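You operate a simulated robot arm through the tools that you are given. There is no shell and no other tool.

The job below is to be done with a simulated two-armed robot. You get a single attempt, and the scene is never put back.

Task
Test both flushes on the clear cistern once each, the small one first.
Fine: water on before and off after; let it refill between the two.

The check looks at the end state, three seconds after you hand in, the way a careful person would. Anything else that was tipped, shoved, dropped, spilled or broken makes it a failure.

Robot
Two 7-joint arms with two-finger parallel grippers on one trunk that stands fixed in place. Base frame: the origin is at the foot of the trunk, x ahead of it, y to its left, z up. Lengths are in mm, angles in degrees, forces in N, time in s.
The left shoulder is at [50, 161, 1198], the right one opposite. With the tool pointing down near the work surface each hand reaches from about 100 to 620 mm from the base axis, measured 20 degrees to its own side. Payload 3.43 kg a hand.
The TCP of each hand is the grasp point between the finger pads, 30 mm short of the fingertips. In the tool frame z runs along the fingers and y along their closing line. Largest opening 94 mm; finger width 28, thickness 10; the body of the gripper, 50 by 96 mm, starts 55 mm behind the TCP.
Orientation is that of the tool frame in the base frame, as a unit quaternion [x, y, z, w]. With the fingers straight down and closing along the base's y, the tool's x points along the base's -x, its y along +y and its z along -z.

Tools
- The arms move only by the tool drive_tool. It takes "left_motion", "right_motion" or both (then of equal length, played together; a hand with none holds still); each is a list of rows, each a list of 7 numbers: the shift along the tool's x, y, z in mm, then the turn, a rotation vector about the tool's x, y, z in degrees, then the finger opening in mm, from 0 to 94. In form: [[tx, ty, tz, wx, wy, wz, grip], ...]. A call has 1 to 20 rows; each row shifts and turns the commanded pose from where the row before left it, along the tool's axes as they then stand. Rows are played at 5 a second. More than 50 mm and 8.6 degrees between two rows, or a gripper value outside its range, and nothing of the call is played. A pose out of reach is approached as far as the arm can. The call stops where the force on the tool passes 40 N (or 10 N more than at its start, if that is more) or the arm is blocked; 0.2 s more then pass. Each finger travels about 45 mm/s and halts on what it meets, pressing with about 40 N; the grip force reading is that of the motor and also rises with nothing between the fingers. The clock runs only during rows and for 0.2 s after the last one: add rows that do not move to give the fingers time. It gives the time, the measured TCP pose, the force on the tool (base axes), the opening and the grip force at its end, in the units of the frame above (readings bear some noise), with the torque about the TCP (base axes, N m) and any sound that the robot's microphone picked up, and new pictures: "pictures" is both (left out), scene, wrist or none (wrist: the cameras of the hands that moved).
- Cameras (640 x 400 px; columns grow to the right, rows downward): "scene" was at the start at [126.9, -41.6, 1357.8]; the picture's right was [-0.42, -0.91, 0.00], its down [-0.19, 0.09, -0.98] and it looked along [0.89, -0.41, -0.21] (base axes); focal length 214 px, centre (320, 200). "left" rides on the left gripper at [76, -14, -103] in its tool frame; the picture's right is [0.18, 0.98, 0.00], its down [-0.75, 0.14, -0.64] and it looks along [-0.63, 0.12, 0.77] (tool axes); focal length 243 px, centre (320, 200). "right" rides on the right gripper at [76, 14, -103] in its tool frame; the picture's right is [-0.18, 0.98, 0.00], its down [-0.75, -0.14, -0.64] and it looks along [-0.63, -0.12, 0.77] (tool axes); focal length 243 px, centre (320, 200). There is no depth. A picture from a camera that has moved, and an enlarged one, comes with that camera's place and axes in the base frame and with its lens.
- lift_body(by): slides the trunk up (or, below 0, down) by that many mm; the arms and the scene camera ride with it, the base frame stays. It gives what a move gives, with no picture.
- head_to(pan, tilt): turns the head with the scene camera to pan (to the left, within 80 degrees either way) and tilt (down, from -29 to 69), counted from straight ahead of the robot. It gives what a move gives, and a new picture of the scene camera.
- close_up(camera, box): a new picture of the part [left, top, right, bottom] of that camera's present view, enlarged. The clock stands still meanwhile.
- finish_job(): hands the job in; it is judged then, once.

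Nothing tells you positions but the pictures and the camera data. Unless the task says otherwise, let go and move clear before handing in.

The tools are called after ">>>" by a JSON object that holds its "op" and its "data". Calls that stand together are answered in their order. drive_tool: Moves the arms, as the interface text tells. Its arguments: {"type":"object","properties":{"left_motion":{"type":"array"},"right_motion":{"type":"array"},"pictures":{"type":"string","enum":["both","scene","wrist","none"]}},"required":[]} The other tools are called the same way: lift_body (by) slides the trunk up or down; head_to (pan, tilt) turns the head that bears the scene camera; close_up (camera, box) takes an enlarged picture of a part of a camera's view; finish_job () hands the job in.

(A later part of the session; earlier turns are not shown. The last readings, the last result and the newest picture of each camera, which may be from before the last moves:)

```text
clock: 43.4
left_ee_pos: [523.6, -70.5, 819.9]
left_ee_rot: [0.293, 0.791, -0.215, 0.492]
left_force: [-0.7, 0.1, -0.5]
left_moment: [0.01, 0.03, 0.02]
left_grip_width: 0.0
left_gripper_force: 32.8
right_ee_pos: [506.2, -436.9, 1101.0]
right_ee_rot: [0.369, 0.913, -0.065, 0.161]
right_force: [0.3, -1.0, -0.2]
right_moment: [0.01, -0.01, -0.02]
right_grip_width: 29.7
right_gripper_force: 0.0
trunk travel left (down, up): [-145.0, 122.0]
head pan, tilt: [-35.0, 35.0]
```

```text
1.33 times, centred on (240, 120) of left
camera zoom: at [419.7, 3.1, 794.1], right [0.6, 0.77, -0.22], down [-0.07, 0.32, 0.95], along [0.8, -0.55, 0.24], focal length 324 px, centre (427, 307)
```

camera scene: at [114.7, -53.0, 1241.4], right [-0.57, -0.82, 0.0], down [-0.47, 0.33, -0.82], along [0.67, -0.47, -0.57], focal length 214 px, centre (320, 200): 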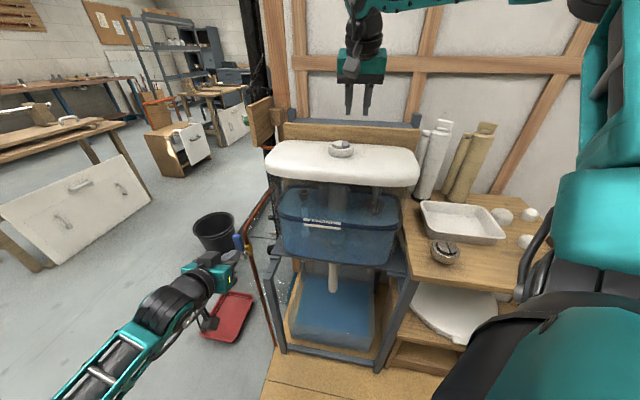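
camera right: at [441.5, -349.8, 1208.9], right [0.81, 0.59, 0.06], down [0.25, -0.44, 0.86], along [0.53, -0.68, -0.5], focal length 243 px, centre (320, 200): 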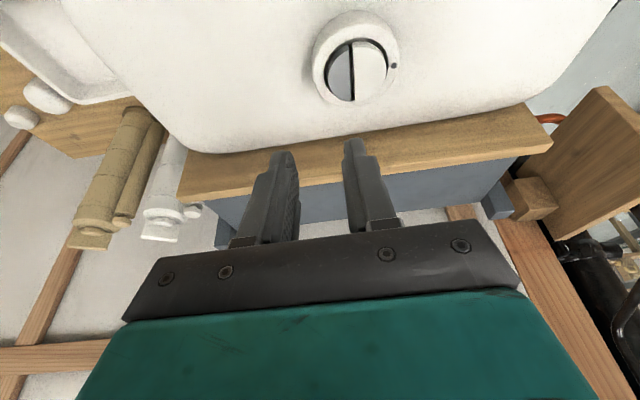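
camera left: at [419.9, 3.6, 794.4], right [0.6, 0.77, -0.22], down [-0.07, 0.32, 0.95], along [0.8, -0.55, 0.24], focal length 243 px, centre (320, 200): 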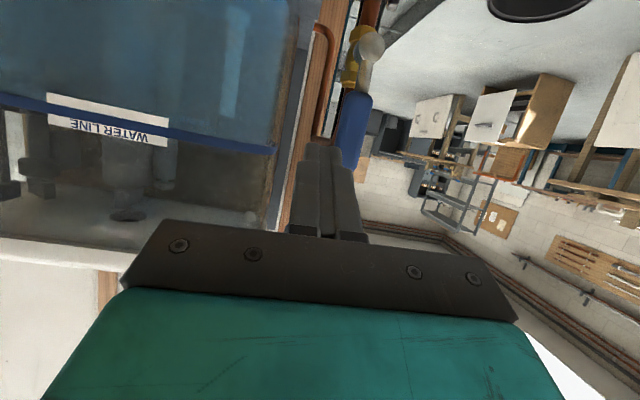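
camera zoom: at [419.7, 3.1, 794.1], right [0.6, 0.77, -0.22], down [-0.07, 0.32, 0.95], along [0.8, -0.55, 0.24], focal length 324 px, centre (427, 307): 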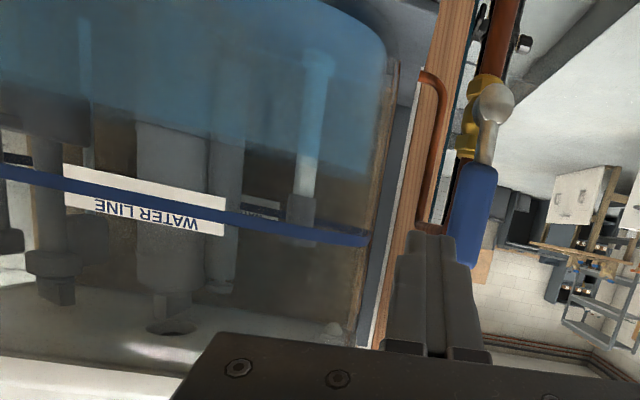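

The grey flush worked: the level dropped below the line and the button sprang back. Now I'll wait and watch it refill.

>>> {"op": "drive_tool", "data": {"right_motion": [[0, 0, 0, 0, 0, 0, 30], [0, 0, 0, 0, 0, 0, 30], [0, 0, 0, 0, 0, 0, 30], [0, 0, 0, 0, 0, 0, 30], [0, 0, 0, 0, 0, 0, 30], [0, 0, 0, 0, 0, 0, 30], [0, 0, 0, 0, 0, 0, 30], [0, 0, 0, 0, 0, 0, 30], [0, 0, 0, 0, 0, 0, 30], [0, 0, 0, 0, 0, 0, 30], [0, 0, 0, 0, 0, 0, 30], [0, 0, 0, 0, 0, 0, 30], [0, 0, 0, 0, 0, 0, 30], [0, 0, 0, 0, 0, 0, 30], [0, 0, 0, 0, 0, 0, 30], [0, 0, 0, 0, 0, 0, 30], [0, 0, 0, 0, 0, 0, 30], [0, 0, 0, 0, 0, 0, 30], [0, 0, 0, 0, 0, 0, 30], [0, 0, 0, 0, 0, 0, 30]], "pictures": "none"}}

>>> {"op": "close_up", "data": {"camera": "left", "box": [0, 0, 480, 240]}}

>>> {"op": "close_up", "data": {"camera": "scene", "box": [250, 130, 430, 370]}}

```text
clock: 47.6
left_ee_pos: [523.1, -70.9, 819.5]
left_ee_rot: [0.292, 0.791, -0.214, 0.493]
left_force: [0.6, -0.2, -0.2]
left_moment: [0.01, 0.02, -0.04]
left_grip_width: 0.0
left_gripper_force: 32.9
right_ee_pos: [505.2, -436.5, 1101.2]
right_ee_rot: [0.369, 0.913, -0.065, 0.162]
right_force: [0.4, -0.9, -0.1]
right_moment: [0.04, 0.01, 0.01]
right_grip_width: 30.1
right_gripper_force: 0.1
trunk travel left (down, up): [-145.0, 122.0]
head pan, tilt: [-35.0, 35.0]
```

```text
1.33 times, centred on (240, 120) of left
camera zoom: at [419.8, 3.0, 794.1], right [0.6, 0.77, -0.22], down [-0.07, 0.32, 0.95], along [0.8, -0.55, 0.24], focal length 324 px, centre (427, 307)
```

zoom: 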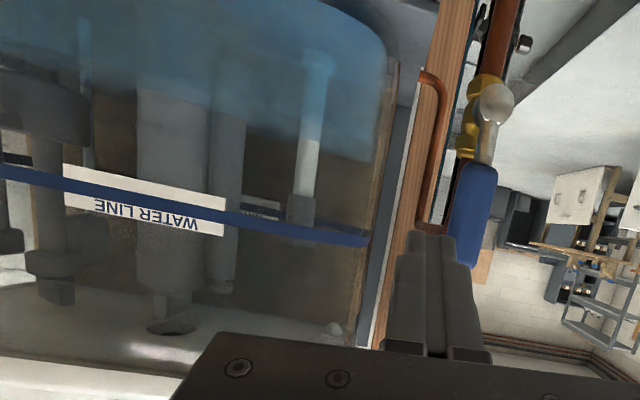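

```text
1.67 times, centred on (340, 250) of scene
camera zoom: at [114.4, -52.9, 1241.5], right [-0.57, -0.82, 0.0], down [-0.47, 0.33, -0.82], along [0.67, -0.47, -0.57], focal length 358 px, centre (287, 117)
```

zoom: 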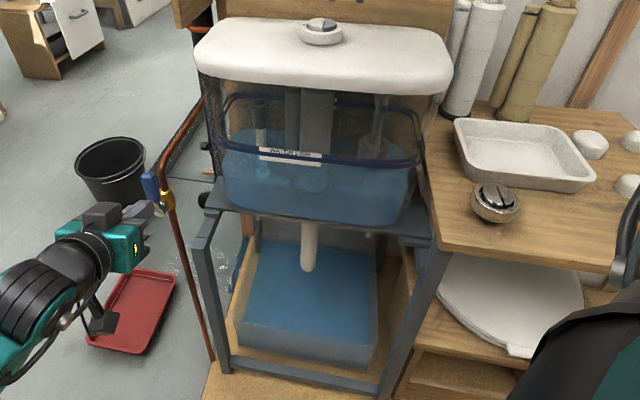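

>>> {"op": "drive_tool", "data": {"right_motion": [[0, 0, 0, 0, 0, 0, 30], [0, 0, 0, 0, 0, 0, 30], [0, 0, 0, 0, 0, 0, 30], [0, 0, 0, 0, 0, 0, 30], [0, 0, 0, 0, 0, 0, 30], [0, 0, 0, 0, 0, 0, 30], [0, 0, 0, 0, 0, 0, 30], [0, 0, 0, 0, 0, 0, 30], [0, 0, 0, 0, 0, 0, 30], [0, 0, 0, 0, 0, 0, 30], [0, 0, 0, 0, 0, 0, 30], [0, 0, 0, 0, 0, 0, 30], [0, 0, 0, 0, 0, 0, 30], [0, 0, 0, 0, 0, 0, 30], [0, 0, 0, 0, 0, 0, 30], [0, 0, 0, 0, 0, 0, 30], [0, 0, 0, 0, 0, 0, 30], [0, 0, 0, 0, 0, 0, 30], [0, 0, 0, 0, 0, 0, 30], [0, 0, 0, 0, 0, 0, 30]], "pictures": "none"}}

>>> {"op": "close_up", "data": {"camera": "left", "box": [0, 0, 480, 240]}}

>>> {"op": "close_up", "data": {"camera": "scene", "box": [260, 160, 420, 280]}}

```text
clock: 51.8
left_ee_pos: [523.6, -71.6, 820.0]
left_ee_rot: [0.292, 0.791, -0.214, 0.493]
left_force: [-0.4, 0.4, 0.1]
left_moment: [0.01, -0.02, 0.0]
left_grip_width: 0.0
left_gripper_force: 33.3
right_ee_pos: [505.7, -436.3, 1099.7]
right_ee_rot: [0.369, 0.913, -0.066, 0.161]
right_force: [0.0, -0.4, 0.7]
right_moment: [0.0, 0.0, -0.01]
right_grip_width: 30.0
right_gripper_force: 0.0
trunk travel left (down, up): [-145.0, 122.0]
head pan, tilt: [-35.0, 35.0]
```

```text
1.33 times, centred on (240, 120) of left
camera zoom: at [419.8, 3.0, 794.1], right [0.6, 0.77, -0.22], down [-0.07, 0.32, 0.95], along [0.8, -0.55, 0.24], focal length 324 px, centre (427, 307)
```

zoom: 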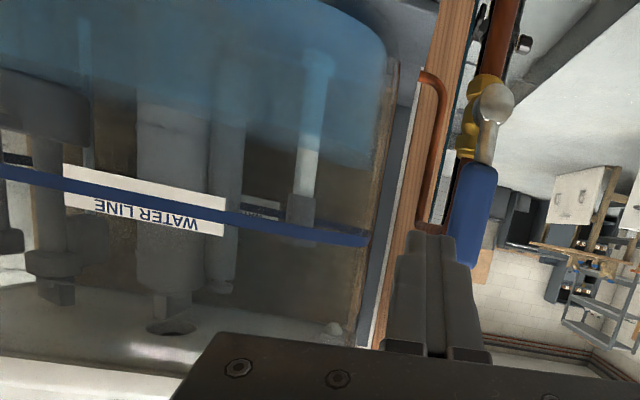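

```text
3.33 times, centred on (340, 220) of scene
camera zoom: at [114.4, -52.9, 1241.5], right [-0.57, -0.82, 0.0], down [-0.47, 0.33, -0.82], along [0.67, -0.47, -0.57], focal length 715 px, centre (253, 133)
```

zoom: 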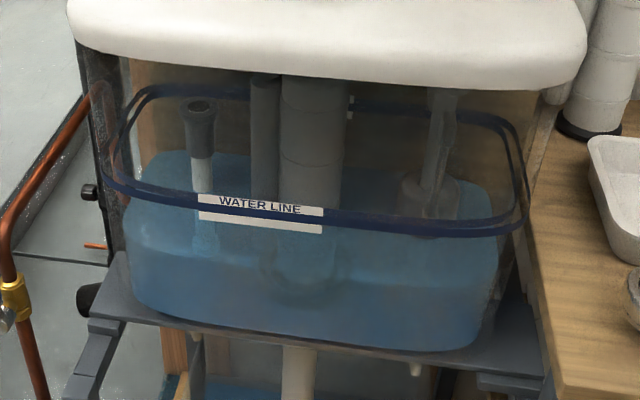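

The level is creeping up, so it is refilling through the open valve. I'll keep waiting in longer stretches.

>>> {"op": "drive_tool", "data": {"right_motion": [[0, 0, 0, 0, 0, 0, 30], [0, 0, 0, 0, 0, 0, 30], [0, 0, 0, 0, 0, 0, 30], [0, 0, 0, 0, 0, 0, 30], [0, 0, 0, 0, 0, 0, 30], [0, 0, 0, 0, 0, 0, 30], [0, 0, 0, 0, 0, 0, 30], [0, 0, 0, 0, 0, 0, 30], [0, 0, 0, 0, 0, 0, 30], [0, 0, 0, 0, 0, 0, 30], [0, 0, 0, 0, 0, 0, 30], [0, 0, 0, 0, 0, 0, 30], [0, 0, 0, 0, 0, 0, 30], [0, 0, 0, 0, 0, 0, 30], [0, 0, 0, 0, 0, 0, 30], [0, 0, 0, 0, 0, 0, 30], [0, 0, 0, 0, 0, 0, 30], [0, 0, 0, 0, 0, 0, 30], [0, 0, 0, 0, 0, 0, 30], [0, 0, 0, 0, 0, 0, 30]], "pictures": "none"}}

>>> {"op": "drive_tool", "data": {"right_motion": [[0, 0, 0, 0, 0, 0, 30], [0, 0, 0, 0, 0, 0, 30], [0, 0, 0, 0, 0, 0, 30], [0, 0, 0, 0, 0, 0, 30], [0, 0, 0, 0, 0, 0, 30], [0, 0, 0, 0, 0, 0, 30], [0, 0, 0, 0, 0, 0, 30], [0, 0, 0, 0, 0, 0, 30], [0, 0, 0, 0, 0, 0, 30], [0, 0, 0, 0, 0, 0, 30], [0, 0, 0, 0, 0, 0, 30], [0, 0, 0, 0, 0, 0, 30], [0, 0, 0, 0, 0, 0, 30], [0, 0, 0, 0, 0, 0, 30], [0, 0, 0, 0, 0, 0, 30], [0, 0, 0, 0, 0, 0, 30], [0, 0, 0, 0, 0, 0, 30], [0, 0, 0, 0, 0, 0, 30], [0, 0, 0, 0, 0, 0, 30], [0, 0, 0, 0, 0, 0, 30]], "pictures": "none"}}

>>> {"op": "close_up", "data": {"camera": "left", "box": [0, 0, 480, 240]}}

>>> {"op": "close_up", "data": {"camera": "scene", "box": [260, 160, 420, 280]}}

```text
clock: 56.0
left_ee_pos: [524.1, -72.0, 819.6]
left_ee_rot: [0.293, 0.791, -0.214, 0.492]
left_force: [-0.1, -1.1, 0.2]
left_moment: [0.02, -0.01, 0.03]
left_grip_width: 0.0
left_gripper_force: 32.7
right_ee_pos: [506.4, -436.7, 1100.3]
right_ee_rot: [0.369, 0.913, -0.065, 0.161]
right_force: [0.6, 0.0, -0.4]
right_moment: [-0.01, -0.01, 0.03]
right_grip_width: 29.9
right_gripper_force: 0.1
trunk travel left (down, up): [-145.0, 122.0]
head pan, tilt: [-35.0, 35.0]
```

```text
clock: 60.2
left_ee_pos: [523.3, -71.4, 818.9]
left_ee_rot: [0.293, 0.791, -0.214, 0.493]
left_force: [-0.1, -0.5, 0.4]
left_moment: [-0.03, 0.01, 0.0]
left_grip_width: 0.0
left_gripper_force: 33.0
right_ee_pos: [507.0, -436.9, 1099.6]
right_ee_rot: [0.369, 0.913, -0.065, 0.161]
right_force: [-0.8, 0.1, -0.1]
right_moment: [-0.01, 0.01, 0.01]
right_grip_width: 29.6
right_gripper_force: 0.1
trunk travel left (down, up): [-145.0, 122.0]
head pan, tilt: [-35.0, 35.0]
```

```text
1.33 times, centred on (240, 120) of left
camera zoom: at [419.8, 3.0, 794.1], right [0.6, 0.77, -0.22], down [-0.07, 0.32, 0.95], along [0.8, -0.55, 0.24], focal length 324 px, centre (427, 307)
```

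zoom: 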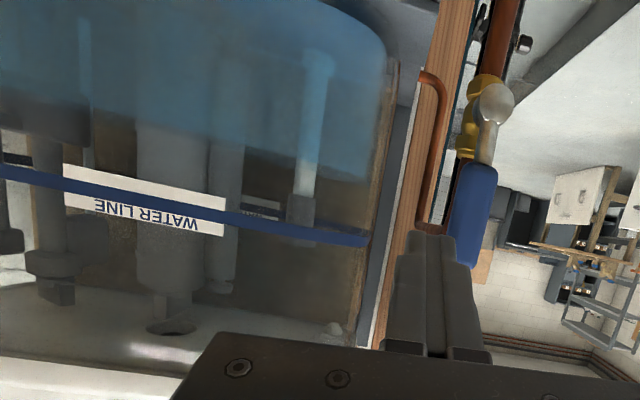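

```text
3.33 times, centred on (340, 220) of scene
camera zoom: at [114.4, -52.9, 1241.5], right [-0.57, -0.82, 0.0], down [-0.47, 0.33, -0.82], along [0.67, -0.47, -0.57], focal length 715 px, centre (253, 133)
```

zoom: 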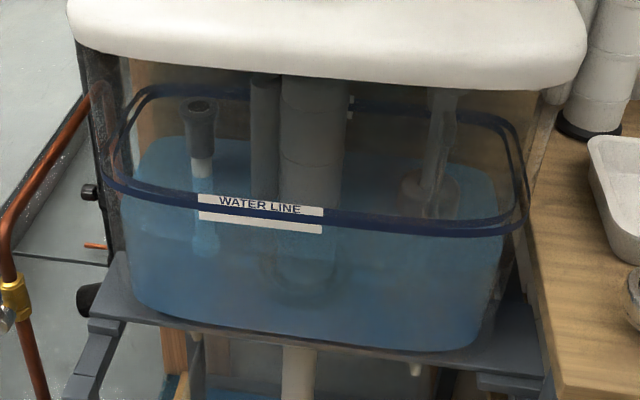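

It is rising steadily; roughly 25–30 s more to the line. Waiting on.

>>> {"op": "drive_tool", "data": {"right_motion": [[0, 0, 0, 0, 0, 0, 30], [0, 0, 0, 0, 0, 0, 30], [0, 0, 0, 0, 0, 0, 30], [0, 0, 0, 0, 0, 0, 30], [0, 0, 0, 0, 0, 0, 30], [0, 0, 0, 0, 0, 0, 30], [0, 0, 0, 0, 0, 0, 30], [0, 0, 0, 0, 0, 0, 30], [0, 0, 0, 0, 0, 0, 30], [0, 0, 0, 0, 0, 0, 30], [0, 0, 0, 0, 0, 0, 30], [0, 0, 0, 0, 0, 0, 30], [0, 0, 0, 0, 0, 0, 30], [0, 0, 0, 0, 0, 0, 30], [0, 0, 0, 0, 0, 0, 30], [0, 0, 0, 0, 0, 0, 30], [0, 0, 0, 0, 0, 0, 30], [0, 0, 0, 0, 0, 0, 30], [0, 0, 0, 0, 0, 0, 30], [0, 0, 0, 0, 0, 0, 30]], "pictures": "none"}}

>>> {"op": "drive_tool", "data": {"right_motion": [[0, 0, 0, 0, 0, 0, 30], [0, 0, 0, 0, 0, 0, 30], [0, 0, 0, 0, 0, 0, 30], [0, 0, 0, 0, 0, 0, 30], [0, 0, 0, 0, 0, 0, 30], [0, 0, 0, 0, 0, 0, 30], [0, 0, 0, 0, 0, 0, 30], [0, 0, 0, 0, 0, 0, 30], [0, 0, 0, 0, 0, 0, 30], [0, 0, 0, 0, 0, 0, 30], [0, 0, 0, 0, 0, 0, 30], [0, 0, 0, 0, 0, 0, 30], [0, 0, 0, 0, 0, 0, 30], [0, 0, 0, 0, 0, 0, 30], [0, 0, 0, 0, 0, 0, 30], [0, 0, 0, 0, 0, 0, 30], [0, 0, 0, 0, 0, 0, 30], [0, 0, 0, 0, 0, 0, 30], [0, 0, 0, 0, 0, 0, 30], [0, 0, 0, 0, 0, 0, 30]], "pictures": "none"}}

>>> {"op": "drive_tool", "data": {"right_motion": [[0, 0, 0, 0, 0, 0, 30], [0, 0, 0, 0, 0, 0, 30], [0, 0, 0, 0, 0, 0, 30], [0, 0, 0, 0, 0, 0, 30], [0, 0, 0, 0, 0, 0, 30], [0, 0, 0, 0, 0, 0, 30], [0, 0, 0, 0, 0, 0, 30], [0, 0, 0, 0, 0, 0, 30], [0, 0, 0, 0, 0, 0, 30], [0, 0, 0, 0, 0, 0, 30], [0, 0, 0, 0, 0, 0, 30], [0, 0, 0, 0, 0, 0, 30], [0, 0, 0, 0, 0, 0, 30], [0, 0, 0, 0, 0, 0, 30], [0, 0, 0, 0, 0, 0, 30], [0, 0, 0, 0, 0, 0, 30], [0, 0, 0, 0, 0, 0, 30], [0, 0, 0, 0, 0, 0, 30], [0, 0, 0, 0, 0, 0, 30], [0, 0, 0, 0, 0, 0, 30]], "pictures": "none"}}

>>> {"op": "close_up", "data": {"camera": "left", "box": [0, 0, 480, 240]}}

>>> {"op": "close_up", "data": {"camera": "scene", "box": [260, 160, 420, 280]}}

```text
clock: 64.4
left_ee_pos: [523.2, -71.3, 820.1]
left_ee_rot: [0.293, 0.791, -0.214, 0.493]
left_force: [-1.0, 0.3, -0.4]
left_moment: [-0.01, -0.03, 0.02]
left_grip_width: 0.1
left_gripper_force: 32.9
right_ee_pos: [505.5, -436.4, 1100.3]
right_ee_rot: [0.369, 0.913, -0.065, 0.161]
right_force: [-0.6, -0.4, -0.3]
right_moment: [-0.03, -0.01, 0.0]
right_grip_width: 29.9
right_gripper_force: 0.0
trunk travel left (down, up): [-145.0, 122.0]
head pan, tilt: [-35.0, 35.0]
```

```text
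clock: 68.6
left_ee_pos: [523.5, -71.5, 820.1]
left_ee_rot: [0.292, 0.791, -0.214, 0.493]
left_force: [0.3, 0.1, 0.2]
left_moment: [0.01, 0.02, 0.05]
left_grip_width: 0.2
left_gripper_force: 33.3
right_ee_pos: [504.6, -436.8, 1101.1]
right_ee_rot: [0.369, 0.913, -0.065, 0.161]
right_force: [0.0, -0.6, 0.0]
right_moment: [0.0, -0.01, 0.01]
right_grip_width: 29.8
right_gripper_force: 0.1
trunk travel left (down, up): [-145.0, 122.0]
head pan, tilt: [-35.0, 35.0]
```

```text
clock: 72.8
left_ee_pos: [523.4, -71.1, 820.1]
left_ee_rot: [0.292, 0.791, -0.214, 0.493]
left_force: [-0.3, -0.2, 0.8]
left_moment: [-0.01, 0.01, -0.02]
left_grip_width: 0.0
left_gripper_force: 32.8
right_ee_pos: [506.8, -437.9, 1099.3]
right_ee_rot: [0.369, 0.913, -0.065, 0.161]
right_force: [-0.1, -0.2, 0.7]
right_moment: [0.02, 0.01, -0.02]
right_grip_width: 29.7
right_gripper_force: 0.0
trunk travel left (down, up): [-145.0, 122.0]
head pan, tilt: [-35.0, 35.0]
```

```text
1.33 times, centred on (240, 120) of left
camera zoom: at [419.8, 3.0, 794.1], right [0.6, 0.77, -0.22], down [-0.07, 0.32, 0.95], along [0.8, -0.55, 0.24], focal length 324 px, centre (427, 307)
```

zoom: 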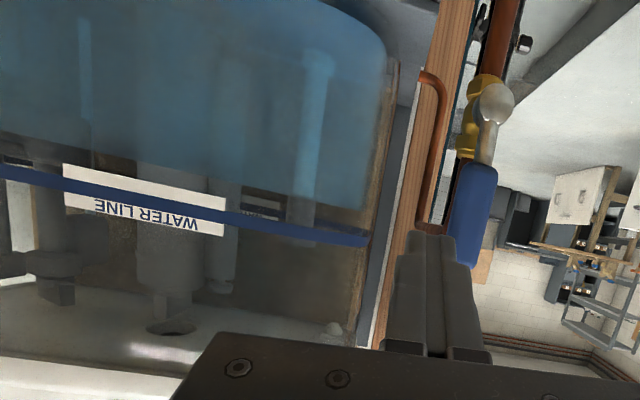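

```text
3.33 times, centred on (340, 220) of scene
camera zoom: at [114.4, -52.9, 1241.5], right [-0.57, -0.82, 0.0], down [-0.47, 0.33, -0.82], along [0.67, -0.47, -0.57], focal length 715 px, centre (253, 133)
```

zoom: 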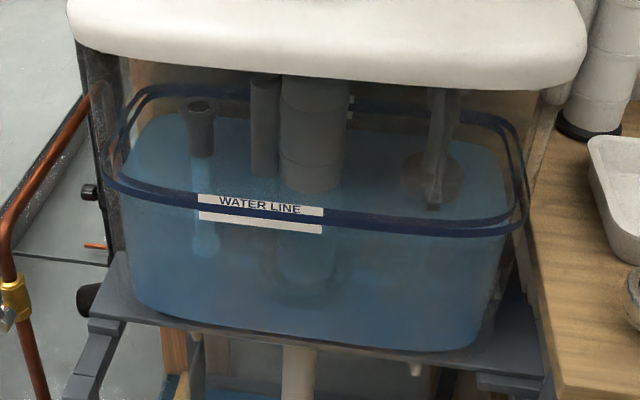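

Nearly at the line. While it finishes, I'll open the right fingers to 60 mm and shift so that the same finger is above the white segment, with the other well outside the collar.

>>> {"op": "drive_tool", "data": {"right_motion": [[0, 4, 0, 0, 0, 0, 45], [0, 4, 0, 0, 0, 0, 60], [0, 0, 0, 0, 0, 0, 60], [0, 0, 0, 0, 0, 0, 60], [0, 0, 0, 0, 0, 0, 60], [0, 0, 0, 0, 0, 0, 60], [0, 0, 0, 0, 0, 0, 60], [0, 0, 0, 0, 0, 0, 60], [0, 0, 0, 0, 0, 0, 60], [0, 0, 0, 0, 0, 0, 60], [0, 0, 0, 0, 0, 0, 60], [0, 0, 0, 0, 0, 0, 60], [0, 0, 0, 0, 0, 0, 60], [0, 0, 0, 0, 0, 0, 60], [0, 0, 0, 0, 0, 0, 60], [0, 0, 0, 0, 0, 0, 60], [0, 0, 0, 0, 0, 0, 60], [0, 0, 0, 0, 0, 0, 60], [0, 0, 0, 0, 0, 0, 60], [0, 0, 0, 0, 0, 0, 60]], "pictures": "none"}}

>>> {"op": "drive_tool", "data": {"right_motion": [[0, 0, 0, 0, 0, 0, 60], [0, 0, 0, 0, 0, 0, 60], [0, 0, 0, 0, 0, 0, 60], [0, 0, 0, 0, 0, 0, 60], [0, 0, 0, 0, 0, 0, 60], [0, 0, 0, 0, 0, 0, 60], [0, 0, 0, 0, 0, 0, 60], [0, 0, 0, 0, 0, 0, 60], [0, 0, 0, 0, 0, 0, 60], [0, 0, 0, 0, 0, 0, 60], [0, 0, 0, 0, 0, 0, 60], [0, 0, 0, 0, 0, 0, 60], [0, 0, 0, 0, 0, 0, 60], [0, 0, 0, 0, 0, 0, 60], [0, 0, 0, 0, 0, 0, 60], [0, 0, 0, 0, 0, 0, 60], [0, 0, 0, 0, 0, 0, 60], [0, 0, 0, 0, 0, 0, 60], [0, 0, 0, 0, 0, 0, 60], [0, 0, 0, 0, 0, 0, 60]], "pictures": "none"}}

>>> {"op": "close_up", "data": {"camera": "left", "box": [0, 0, 480, 240]}}

>>> {"op": "close_up", "data": {"camera": "scene", "box": [260, 160, 420, 280]}}

>>> {"op": "close_up", "data": {"camera": "scene", "box": [315, 100, 395, 165]}}

>>> {"op": "close_up", "data": {"camera": "right", "box": [250, 40, 450, 200]}}

```text
clock: 77.0
left_ee_pos: [523.6, -71.0, 820.1]
left_ee_rot: [0.293, 0.791, -0.215, 0.492]
left_force: [-0.3, 0.1, -0.4]
left_moment: [-0.02, 0.0, -0.02]
left_grip_width: 0.0
left_gripper_force: 33.2
right_ee_pos: [512.5, -430.3, 1100.3]
right_ee_rot: [0.369, 0.913, -0.064, 0.161]
right_force: [-0.8, -0.1, 0.1]
right_moment: [-0.01, 0.02, 0.0]
right_grip_width: 60.0
right_gripper_force: 0.0
trunk travel left (down, up): [-145.0, 122.0]
head pan, tilt: [-35.0, 35.0]
```

```text
clock: 81.2
left_ee_pos: [524.1, -70.8, 820.3]
left_ee_rot: [0.292, 0.791, -0.214, 0.493]
left_force: [0.1, -0.1, -0.1]
left_moment: [-0.01, -0.02, 0.02]
left_grip_width: 0.1
left_gripper_force: 33.4
right_ee_pos: [512.2, -431.7, 1100.3]
right_ee_rot: [0.368, 0.913, -0.065, 0.161]
right_force: [-0.1, -1.0, -0.6]
right_moment: [0.03, 0.02, 0.0]
right_grip_width: 59.9
right_gripper_force: 0.1
trunk travel left (down, up): [-145.0, 122.0]
head pan, tilt: [-35.0, 35.0]
```

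```text
1.33 times, centred on (240, 120) of left
camera zoom: at [419.8, 3.0, 794.1], right [0.6, 0.77, -0.22], down [-0.07, 0.32, 0.95], along [0.8, -0.55, 0.24], focal length 324 px, centre (427, 307)
```

zoom: 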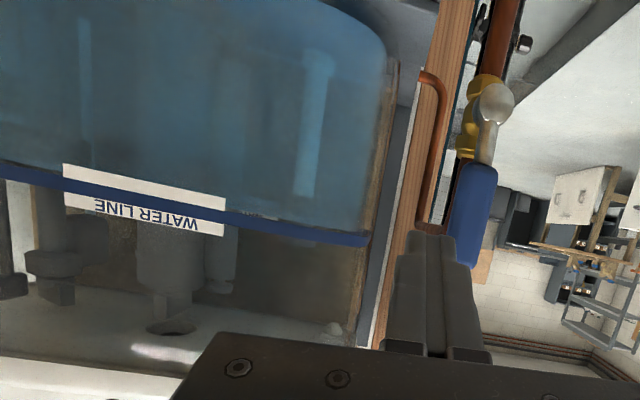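

```text
3.33 times, centred on (340, 220) of scene
camera zoom: at [114.4, -52.9, 1241.5], right [-0.57, -0.82, 0.0], down [-0.47, 0.33, -0.82], along [0.67, -0.47, -0.57], focal length 715 px, centre (253, 133)
```

zoom: 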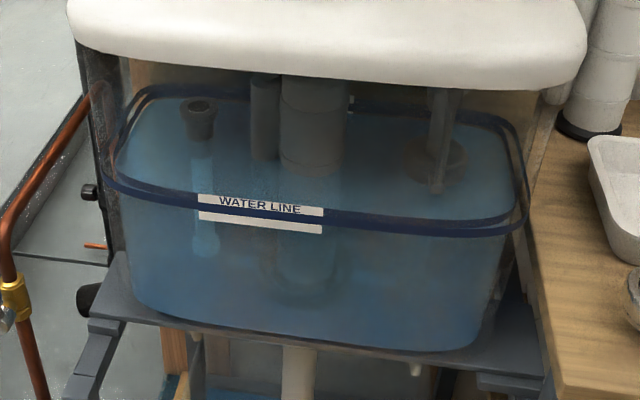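

```text
6.15 times, centred on (355, 132) of scene
camera zoom: at [114.4, -52.9, 1241.5], right [-0.57, -0.82, 0.0], down [-0.47, 0.33, -0.82], along [0.67, -0.47, -0.57], focal length 1320 px, centre (105, 615)
```

zoom: 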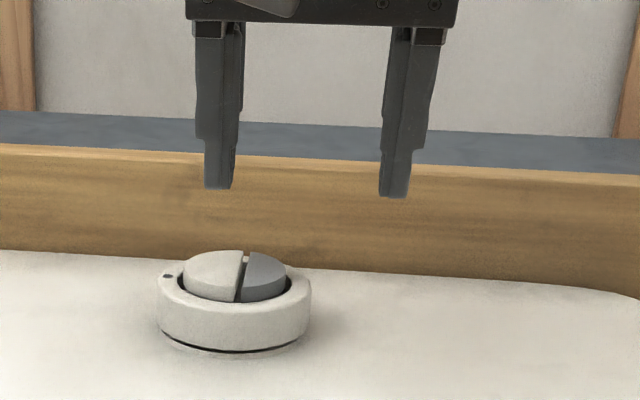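

```text
2.50 times, centred on (350, 120) of right
camera zoom: at [445.2, -344.9, 1170.7], right [0.81, 0.59, 0.06], down [0.25, -0.44, 0.86], along [0.53, -0.68, -0.5], focal length 606 px, centre (245, 400)
```

zoom: 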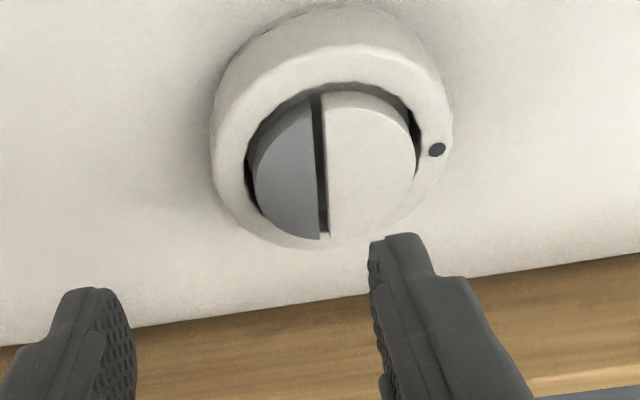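

>>> {"op": "drive_tool", "data": {"right_motion": [[0, 0, 0, 0, 0, 0, 60], [0, 0, 0, 0, 0, 0, 60], [0, 0, 0, 0, 0, 0, 60], [0, 0, 0, 0, 0, 0, 60], [0, 0, 0, 0, 0, 0, 60], [0, 0, 0, 0, 0, 0, 60], [0, 0, 0, 0, 0, 0, 60], [0, 0, 0, 0, 0, 0, 60], [0, 0, 0, 0, 0, 0, 60], [0, 0, 0, 0, 0, 0, 60], [0, 0, 0, 0, 0, 0, 60], [0, 0, 0, 0, 0, 0, 60], [0, 0, 0, 0, 0, 0, 60], [0, 0, 0, 0, 0, 0, 60], [0, 0, 0, 0, 0, 0, 60], [0, 0, 0, 0, 0, 0, 60], [0, 0, 0, 0, 0, 0, 60], [0, 0, 0, 0, 0, 0, 60], [0, 0, 0, 0, 0, 0, 60], [0, 0, 0, 0, 0, 0, 60]], "pictures": "none"}}

>>> {"op": "drive_tool", "data": {"right_motion": [[0, 0, 0, 0, 0, 0, 60], [0, 0, 0, 0, 0, 0, 60], [0, 0, 0, 0, 0, 0, 60], [0, 0, 0, 0, 0, 0, 60], [0, 0, 0, 0, 0, 0, 60], [0, 0, 0, 0, 0, 0, 60], [0, 0, 0, 0, 0, 0, 60], [0, 0, 0, 0, 0, 0, 60], [0, 0, 0, 0, 0, 0, 60], [0, 0, 0, 0, 0, 0, 60], [0, 0, 0, 0, 0, 0, 60], [0, 0, 0, 0, 0, 0, 60], [0, 0, 0, 0, 0, 0, 60], [0, 0, 0, 0, 0, 0, 60], [0, 0, 0, 0, 0, 0, 60], [0, 0, 0, 0, 0, 0, 60], [0, 0, 0, 0, 0, 0, 60], [0, 0, 0, 0, 0, 0, 60], [0, 0, 0, 0, 0, 0, 60], [0, 0, 0, 0, 0, 0, 60]], "pictures": "none"}}

>>> {"op": "close_up", "data": {"camera": "left", "box": [0, 0, 480, 240]}}

>>> {"op": "close_up", "data": {"camera": "scene", "box": [260, 160, 420, 280]}}

>>> {"op": "close_up", "data": {"camera": "scene", "box": [260, 250, 420, 370]}}

```text
clock: 85.4
left_ee_pos: [523.7, -71.2, 820.8]
left_ee_rot: [0.292, 0.791, -0.214, 0.493]
left_force: [0.9, 0.6, 0.3]
left_moment: [0.0, 0.02, 0.0]
left_grip_width: 0.0
left_gripper_force: 32.8
right_ee_pos: [513.4, -431.8, 1099.7]
right_ee_rot: [0.368, 0.913, -0.065, 0.162]
right_force: [-0.3, 0.8, -0.5]
right_moment: [0.04, -0.01, -0.01]
right_grip_width: 60.0
right_gripper_force: 0.1
trunk travel left (down, up): [-145.0, 122.0]
head pan, tilt: [-35.0, 35.0]
```

```text
clock: 89.6
left_ee_pos: [524.0, -70.9, 820.1]
left_ee_rot: [0.292, 0.791, -0.214, 0.493]
left_force: [-0.1, -0.5, -0.2]
left_moment: [0.03, 0.0, -0.01]
left_grip_width: 0.0
left_gripper_force: 33.3
right_ee_pos: [511.0, -430.0, 1100.0]
right_ee_rot: [0.369, 0.913, -0.064, 0.162]
right_force: [-0.9, -0.4, -0.1]
right_moment: [-0.02, 0.01, -0.02]
right_grip_width: 60.1
right_gripper_force: 0.0
trunk travel left (down, up): [-145.0, 122.0]
head pan, tilt: [-35.0, 35.0]
```

```text
1.33 times, centred on (240, 120) of left
camera zoom: at [419.8, 3.0, 794.1], right [0.6, 0.77, -0.22], down [-0.07, 0.32, 0.95], along [0.8, -0.55, 0.24], focal length 324 px, centre (427, 307)
```

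zoom: 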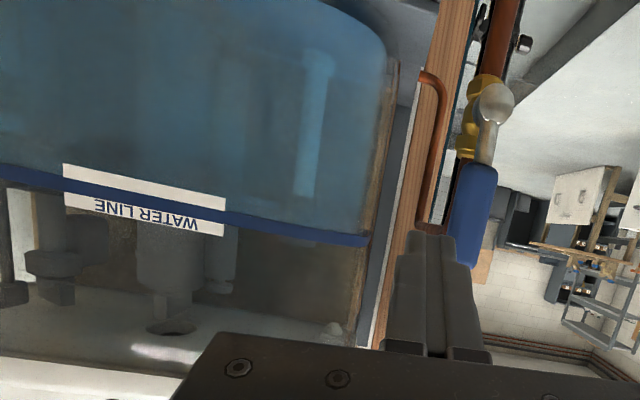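

```text
3.33 times, centred on (340, 220) of scene
camera zoom: at [114.4, -52.9, 1241.5], right [-0.57, -0.82, 0.0], down [-0.47, 0.33, -0.82], along [0.67, -0.47, -0.57], focal length 715 px, centre (253, 133)
```

zoom: 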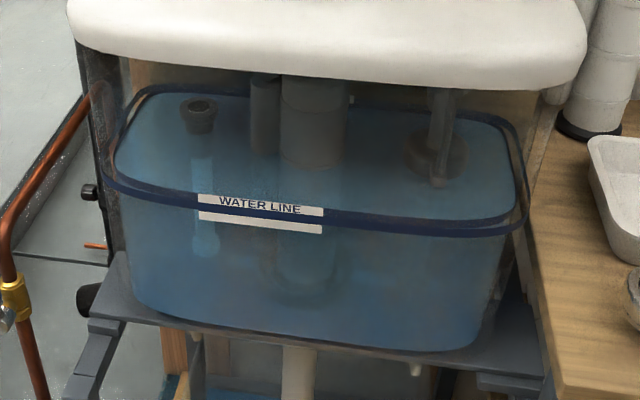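

```text
3.33 times, centred on (340, 310) of scene
camera zoom: at [114.4, -52.9, 1241.5], right [-0.57, -0.82, 0.0], down [-0.47, 0.33, -0.82], along [0.67, -0.47, -0.57], focal length 715 px, centre (253, -167)
```

zoom: 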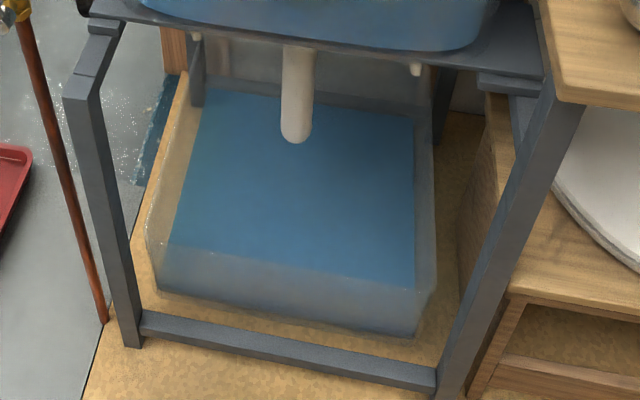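

The water is back at the line, and the catch basin still has plenty of freeboard. I'll lower the finger to just above the white segment and check that the level has stopped changing.

>>> {"op": "drive_tool", "data": {"right_motion": [[2.74, 0, 7.52, 0, 0, 0, 60], [2.74, 0, 7.52, 0, 0, 0, 60], [2.74, 0, 7.52, 0, 0, 0, 60], [0, 0, 0, 0, 0, 0, 60], [0, 0, 0, 0, 0, 0, 60], [0, 0, 0, 0, 0, 0, 60], [0, 0, 0, 0, 0, 0, 60], [0, 0, 0, 0, 0, 0, 60], [0, 0, 0, 0, 0, 0, 60], [0, 0, 0, 0, 0, 0, 60], [0, 0, 0, 0, 0, 0, 60], [0, 0, 0, 0, 0, 0, 60], [0, 0, 0, 0, 0, 0, 60], [0, 0, 0, 0, 0, 0, 60], [0, 0, 0, 0, 0, 0, 60], [0, 0, 0, 0, 0, 0, 60], [0, 0, 0, 0, 0, 0, 60], [0, 0, 0, 0, 0, 0, 60], [0, 0, 0, 0, 0, 0, 60], [0, 0, 0, 0, 0, 0, 60]], "pictures": "none"}}

>>> {"op": "close_up", "data": {"camera": "scene", "box": [315, 110, 375, 165]}}

>>> {"op": "close_up", "data": {"camera": "right", "box": [250, 60, 450, 200]}}

>>> {"op": "close_up", "data": {"camera": "scene", "box": [260, 160, 420, 280]}}

>>> {"op": "close_up", "data": {"camera": "left", "box": [0, 0, 480, 240]}}

```text
clock: 93.8
left_ee_pos: [524.6, -70.7, 818.4]
left_ee_rot: [0.293, 0.791, -0.214, 0.492]
left_force: [-0.8, 1.2, -0.9]
left_moment: [0.0, 0.03, 0.0]
left_grip_width: 0.0
left_gripper_force: 32.8
right_ee_pos: [512.0, -431.1, 1076.2]
right_ee_rot: [0.369, 0.913, -0.065, 0.161]
right_force: [0.2, -0.2, 0.2]
right_moment: [0.0, -0.01, -0.01]
right_grip_width: 60.3
right_gripper_force: 0.0
trunk travel left (down, up): [-145.0, 122.0]
head pan, tilt: [-35.0, 35.0]
```

```text
7.27 times, centred on (345, 138) of scene
camera zoom: at [114.4, -52.9, 1241.5], right [-0.57, -0.82, 0.0], down [-0.47, 0.33, -0.82], along [0.67, -0.47, -0.57], focal length 1560 px, centre (138, 654)
```

zoom: 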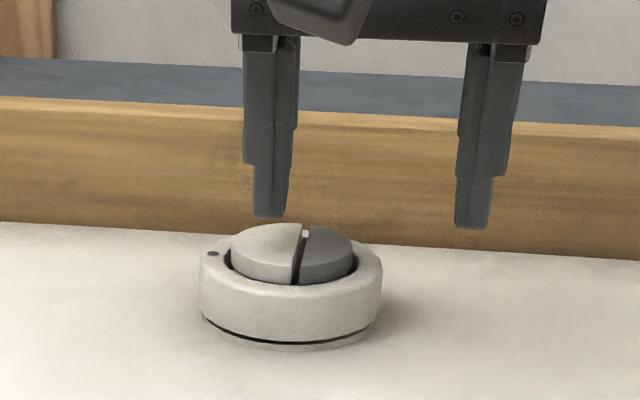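

```text
2.86 times, centred on (350, 130) of right
camera zoom: at [445.1, -344.9, 1146.7], right [0.81, 0.59, 0.06], down [0.25, -0.44, 0.86], along [0.53, -0.68, -0.5], focal length 693 px, centre (234, 400)
```

zoom: 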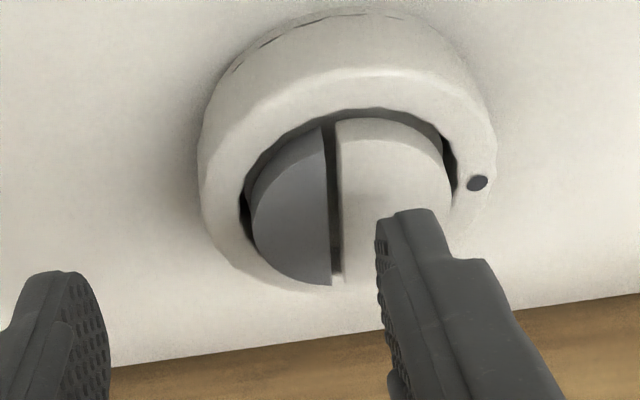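

```text
3.33 times, centred on (340, 220) of scene
camera zoom: at [114.4, -52.9, 1241.5], right [-0.57, -0.82, 0.0], down [-0.47, 0.33, -0.82], along [0.67, -0.47, -0.57], focal length 715 px, centre (253, 133)
```

zoom: 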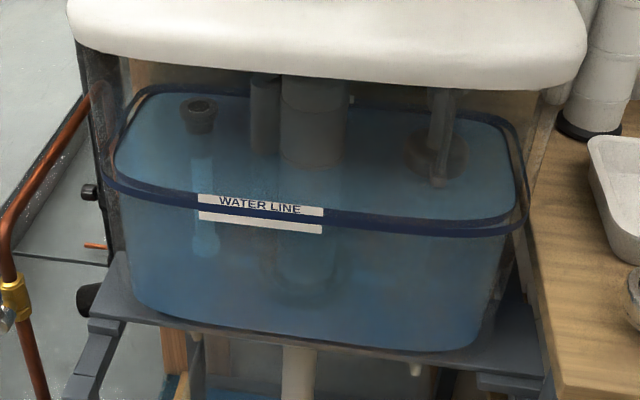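

```text
1.33 times, centred on (240, 120) of left
camera zoom: at [419.8, 3.0, 794.1], right [0.6, 0.77, -0.22], down [-0.07, 0.32, 0.95], along [0.8, -0.55, 0.24], focal length 324 px, centre (427, 307)
```

zoom: 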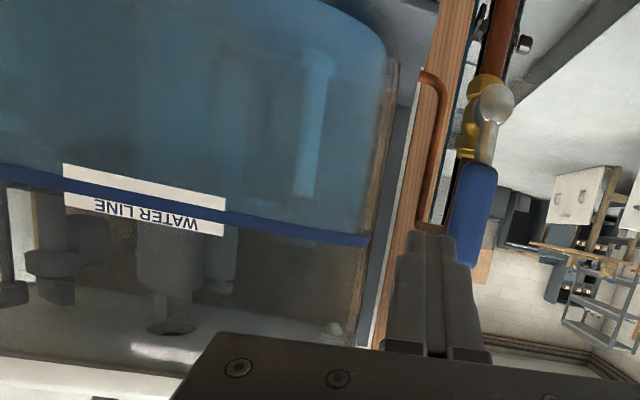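

The level is stable at the line, and the finger is centred over the white segment. Pressing the full flush now.

>>> {"op": "drive_tool", "data": {"right_motion": [[0.7, 0, 1.9, 0, 0, 0, 60], [0.7, 0, 1.9, 0, 0, 0, 60], [0.7, 0, 1.9, 0, 0, 0, 60], [0.7, 0, 1.9, 0, 0, 0, 60], [0.7, 0, 1.9, 0, 0, 0, 60], [0.7, 0, 1.9, 0, 0, 0, 60], [0.7, 0, 1.9, 0, 0, 0, 60], [0.7, 0, 1.9, 0, 0, 0, 60], [0.7, 0, 1.9, 0, 0, 0, 60]], "pictures": "none"}}

>>> {"op": "close_up", "data": {"camera": "scene", "box": [315, 110, 375, 165]}}

>>> {"op": "close_up", "data": {"camera": "scene", "box": [250, 130, 430, 370]}}

```text
clock: 95.8
left_ee_pos: [523.6, -71.2, 820.0]
left_ee_rot: [0.293, 0.79, -0.215, 0.493]
left_force: [-0.2, 0.1, 0.0]
left_moment: [0.0, 0.0, 0.0]
left_grip_width: 0.0
left_gripper_force: 32.6
right_ee_pos: [511.2, -430.4, 1059.1]
right_ee_rot: [0.369, 0.913, -0.065, 0.162]
right_force: [0.2, -0.5, 5.0]
right_moment: [0.13, -0.15, -0.02]
right_grip_width: 60.1
right_gripper_force: 0.1
trunk travel left (down, up): [-145.0, 122.0]
head pan, tilt: [-35.0, 35.0]
```

```text
7.27 times, centred on (345, 138) of scene
camera zoom: at [114.1, -52.7, 1241.6], right [-0.57, -0.82, 0.0], down [-0.47, 0.33, -0.82], along [0.67, -0.47, -0.57], focal length 1560 px, centre (138, 654)
```

zoom: 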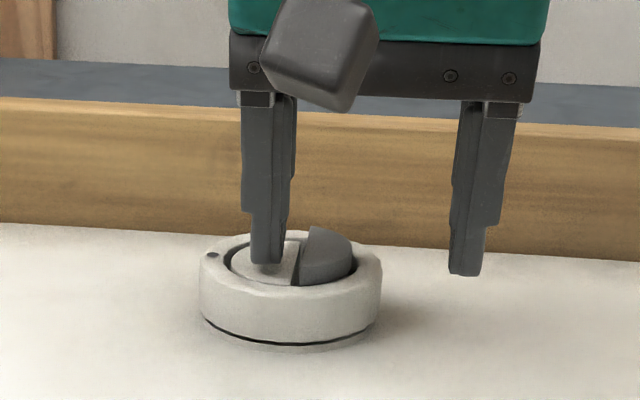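

```text
1.67 times, centred on (340, 250) of scene
camera zoom: at [114.1, -52.7, 1241.6], right [-0.57, -0.82, 0.0], down [-0.47, 0.33, -0.82], along [0.67, -0.47, -0.57], focal length 358 px, centre (287, 117)
```

zoom: 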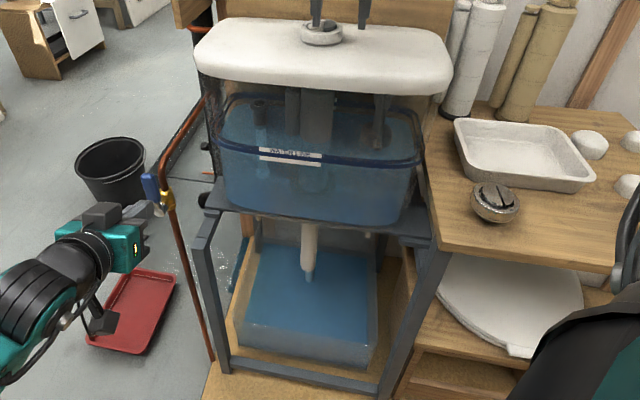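

White is down with grey still up, and water is flowing. One more millimetre or two to be sure of the full stroke, then I'll release upward.

>>> {"op": "drive_tool", "data": {"right_motion": [[0.7, 0, 1.9, 0, 0, 0, 60], [0, 0, 0, 0, 0, 0, 60], [-2.7, 0, -7.5, 0, 0, 0, 60], [-5.1, 0, -14.1, 0, 0, 0, 60], [-6.8, 0, -18.8, 0, 0, 0, 60], [-6.8, 0, -18.8, 0, 0, 0, 60]], "pictures": "none"}}

>>> {"op": "close_up", "data": {"camera": "scene", "box": [315, 110, 375, 165]}}

>>> {"op": "close_up", "data": {"camera": "scene", "box": [250, 130, 430, 370]}}

>>> {"op": "close_up", "data": {"camera": "left", "box": [0, 0, 480, 240]}}

```text
clock: 97.2
left_ee_pos: [524.3, -71.0, 820.7]
left_ee_rot: [0.292, 0.791, -0.214, 0.493]
left_force: [0.2, 0.2, -0.4]
left_moment: [0.01, 0.0, -0.01]
left_grip_width: 0.3
left_gripper_force: 32.8
right_ee_pos: [512.4, -430.3, 1118.3]
right_ee_rot: [0.369, 0.913, -0.064, 0.161]
right_force: [-0.7, 0.8, 0.8]
right_moment: [-0.03, -0.04, 0.0]
right_grip_width: 60.3
right_gripper_force: 0.0
trunk travel left (down, up): [-145.0, 122.0]
head pan, tilt: [-35.0, 35.0]
```

```text
7.27 times, centred on (345, 138) of scene
camera zoom: at [114.3, -52.8, 1241.5], right [-0.57, -0.82, 0.0], down [-0.47, 0.33, -0.82], along [0.67, -0.47, -0.57], focal length 1560 px, centre (138, 654)
```

zoom: 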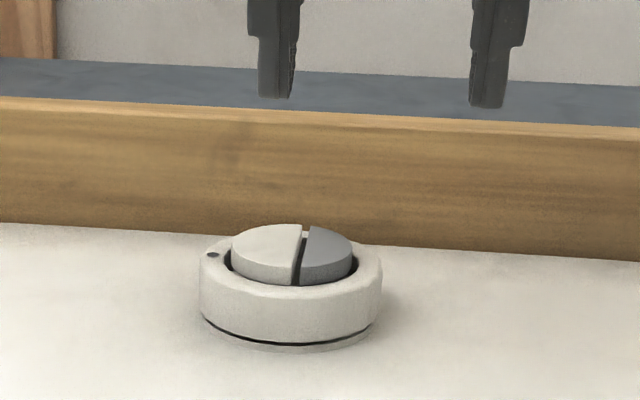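

```text
1.67 times, centred on (340, 250) of scene
camera zoom: at [114.3, -52.8, 1241.5], right [-0.57, -0.82, 0.0], down [-0.47, 0.33, -0.82], along [0.67, -0.47, -0.57], focal length 358 px, centre (287, 117)
```

zoom: 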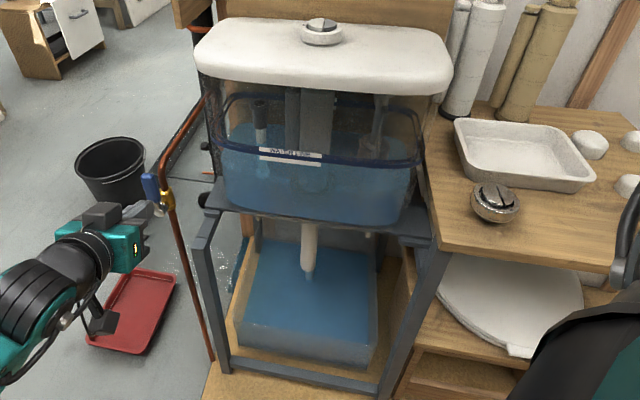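

```text
1.33 times, centred on (240, 120) of left
camera zoom: at [419.7, 3.1, 794.1], right [0.6, 0.77, -0.22], down [-0.07, 0.32, 0.95], along [0.8, -0.55, 0.24], focal length 324 px, centre (427, 307)
```

zoom: 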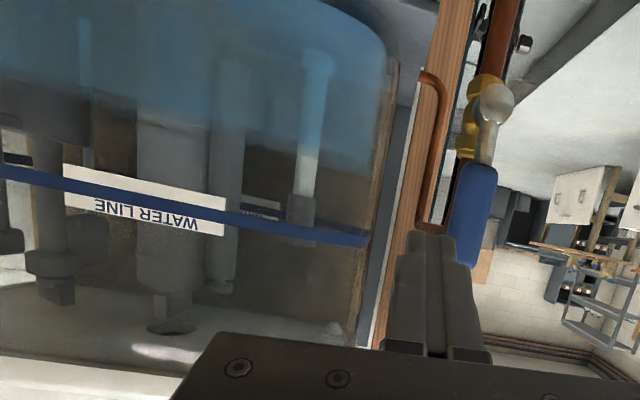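

Both buttons are back up and the full flush is running. I'll draw the right hand back to its clear place near the robot while the tank drains and refills.

>>> {"op": "drive_tool", "data": {"right_motion": [[-6.8, 0, -18.8, 0, 0, 0, 60], [21.5, -10.05, -25.7, 0, 0, 0, 60], [21.5, -10.05, -25.7, 0, 0, 0, 60], [21.5, -10.05, -25.7, 0, 0, 0, 60], [21.5, -10.05, -25.7, 0, 0, 0, 60], [21.5, -10.05, -25.7, 0, 0, 0, 60], [21.5, -10.05, -25.7, 0, 0, 0, 60], [21.5, -10.05, -25.7, 0, 0, 0, 60], [21.5, -10.05, -25.7, 0, 0, 0, 60]], "pictures": "none"}}

>>> {"op": "close_up", "data": {"camera": "scene", "box": [250, 130, 430, 370]}}

>>> {"op": "close_up", "data": {"camera": "left", "box": [0, 0, 480, 240]}}

```text
clock: 99.2
left_ee_pos: [524.0, -71.3, 818.9]
left_ee_rot: [0.292, 0.791, -0.214, 0.493]
left_force: [0.0, 0.6, -0.4]
left_moment: [0.0, -0.01, -0.02]
left_grip_width: 0.3
left_gripper_force: 32.8
right_ee_pos: [287.6, -326.1, 1271.2]
right_ee_rot: [0.369, 0.913, -0.064, 0.161]
right_force: [-0.7, 1.1, 0.2]
right_moment: [0.01, 0.03, 0.01]
right_grip_width: 60.0
right_gripper_force: 0.0
trunk travel left (down, up): [-145.0, 122.0]
head pan, tilt: [-35.0, 35.0]
```

```text
1.67 times, centred on (340, 250) of scene
camera zoom: at [114.2, -52.8, 1241.5], right [-0.57, -0.82, 0.0], down [-0.47, 0.33, -0.82], along [0.67, -0.47, -0.57], focal length 358 px, centre (287, 117)
```

zoom: 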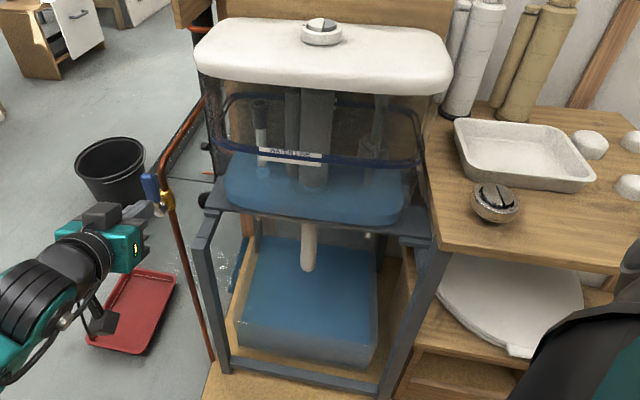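

```text
1.33 times, centred on (240, 120) of left
camera zoom: at [419.7, 3.1, 794.2], right [0.6, 0.77, -0.22], down [-0.07, 0.32, 0.95], along [0.8, -0.55, 0.24], focal length 324 px, centre (427, 307)
```

zoom: 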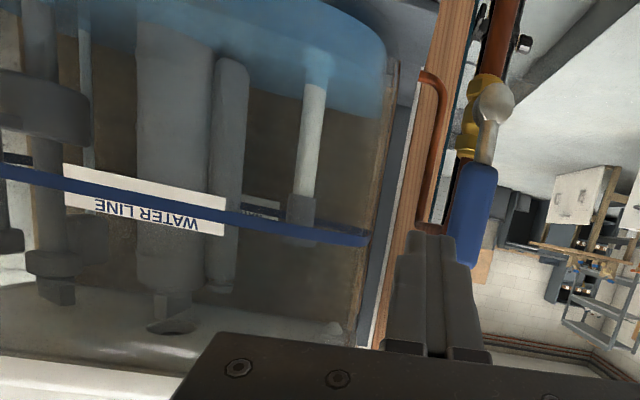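

The white flush drained far more than the grey, confirming it is the full one. While it refills, I'll move the left hand sideways, in front of the lever, towards the lever's other side ready for closing.

>>> {"op": "drive_tool", "data": {"left_motion": [[3.7, 21.5, 1.1, 0, 0, 0, 0], [3.7, 21.5, 1.1, 0, 0, 0, 0], [3.7, 21.5, 1.1, 0, 0, 0, 0], [0, 0, 0, 0, 0, 0, 0], [0, 0, 0, 0, 0, 0, 0]], "pictures": "both"}}

>>> {"op": "close_up", "data": {"camera": "left", "box": [180, 0, 500, 240]}}

```text
clock: 100.4
left_ee_pos: [565.8, -23.9, 805.9]
left_ee_rot: [0.293, 0.791, -0.214, 0.493]
left_force: [-0.2, -0.6, -0.1]
left_moment: [0.02, -0.06, 0.0]
left_grip_width: 0.0
left_gripper_force: 33.6
right_ee_pos: [288.6, -327.3, 1272.2]
right_ee_rot: [0.368, 0.913, -0.065, 0.162]
right_force: [0.2, -0.1, -0.4]
right_moment: [0.0, -0.03, -0.05]
right_grip_width: 59.7
right_gripper_force: 0.0
trunk travel left (down, up): [-145.0, 122.0]
head pan, tilt: [-35.0, 35.0]
camera scene: at [114.4, -52.9, 1241.5], right [-0.57, -0.82, 0.0], down [-0.47, 0.33, -0.82], along [0.67, -0.47, -0.57], focal length 214 px, centre (320, 200)
camera left: at [461.5, 51.2, 780.0], right [0.6, 0.77, -0.22], down [-0.07, 0.32, 0.95], along [0.8, -0.55, 0.24], focal length 243 px, centre (320, 200)
```

scene: 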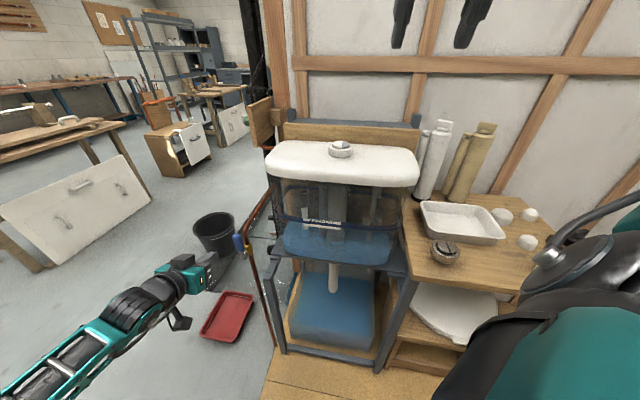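
left: 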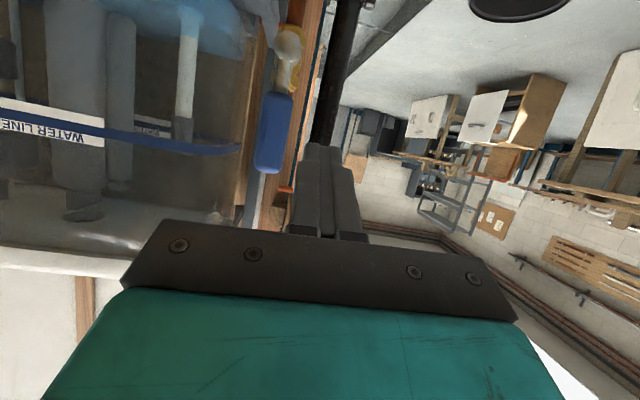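

```text
1.67 times, centred on (340, 120) of left
camera zoom: at [461.5, 51.2, 780.0], right [0.6, 0.77, -0.22], down [-0.07, 0.32, 0.95], along [0.8, -0.55, 0.24], focal length 404 px, centre (287, 333)
```

zoom: 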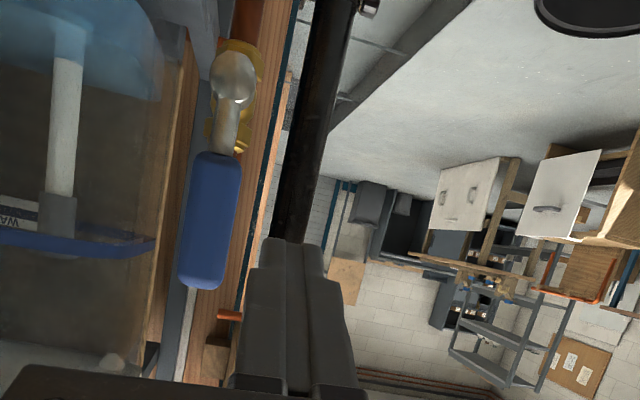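

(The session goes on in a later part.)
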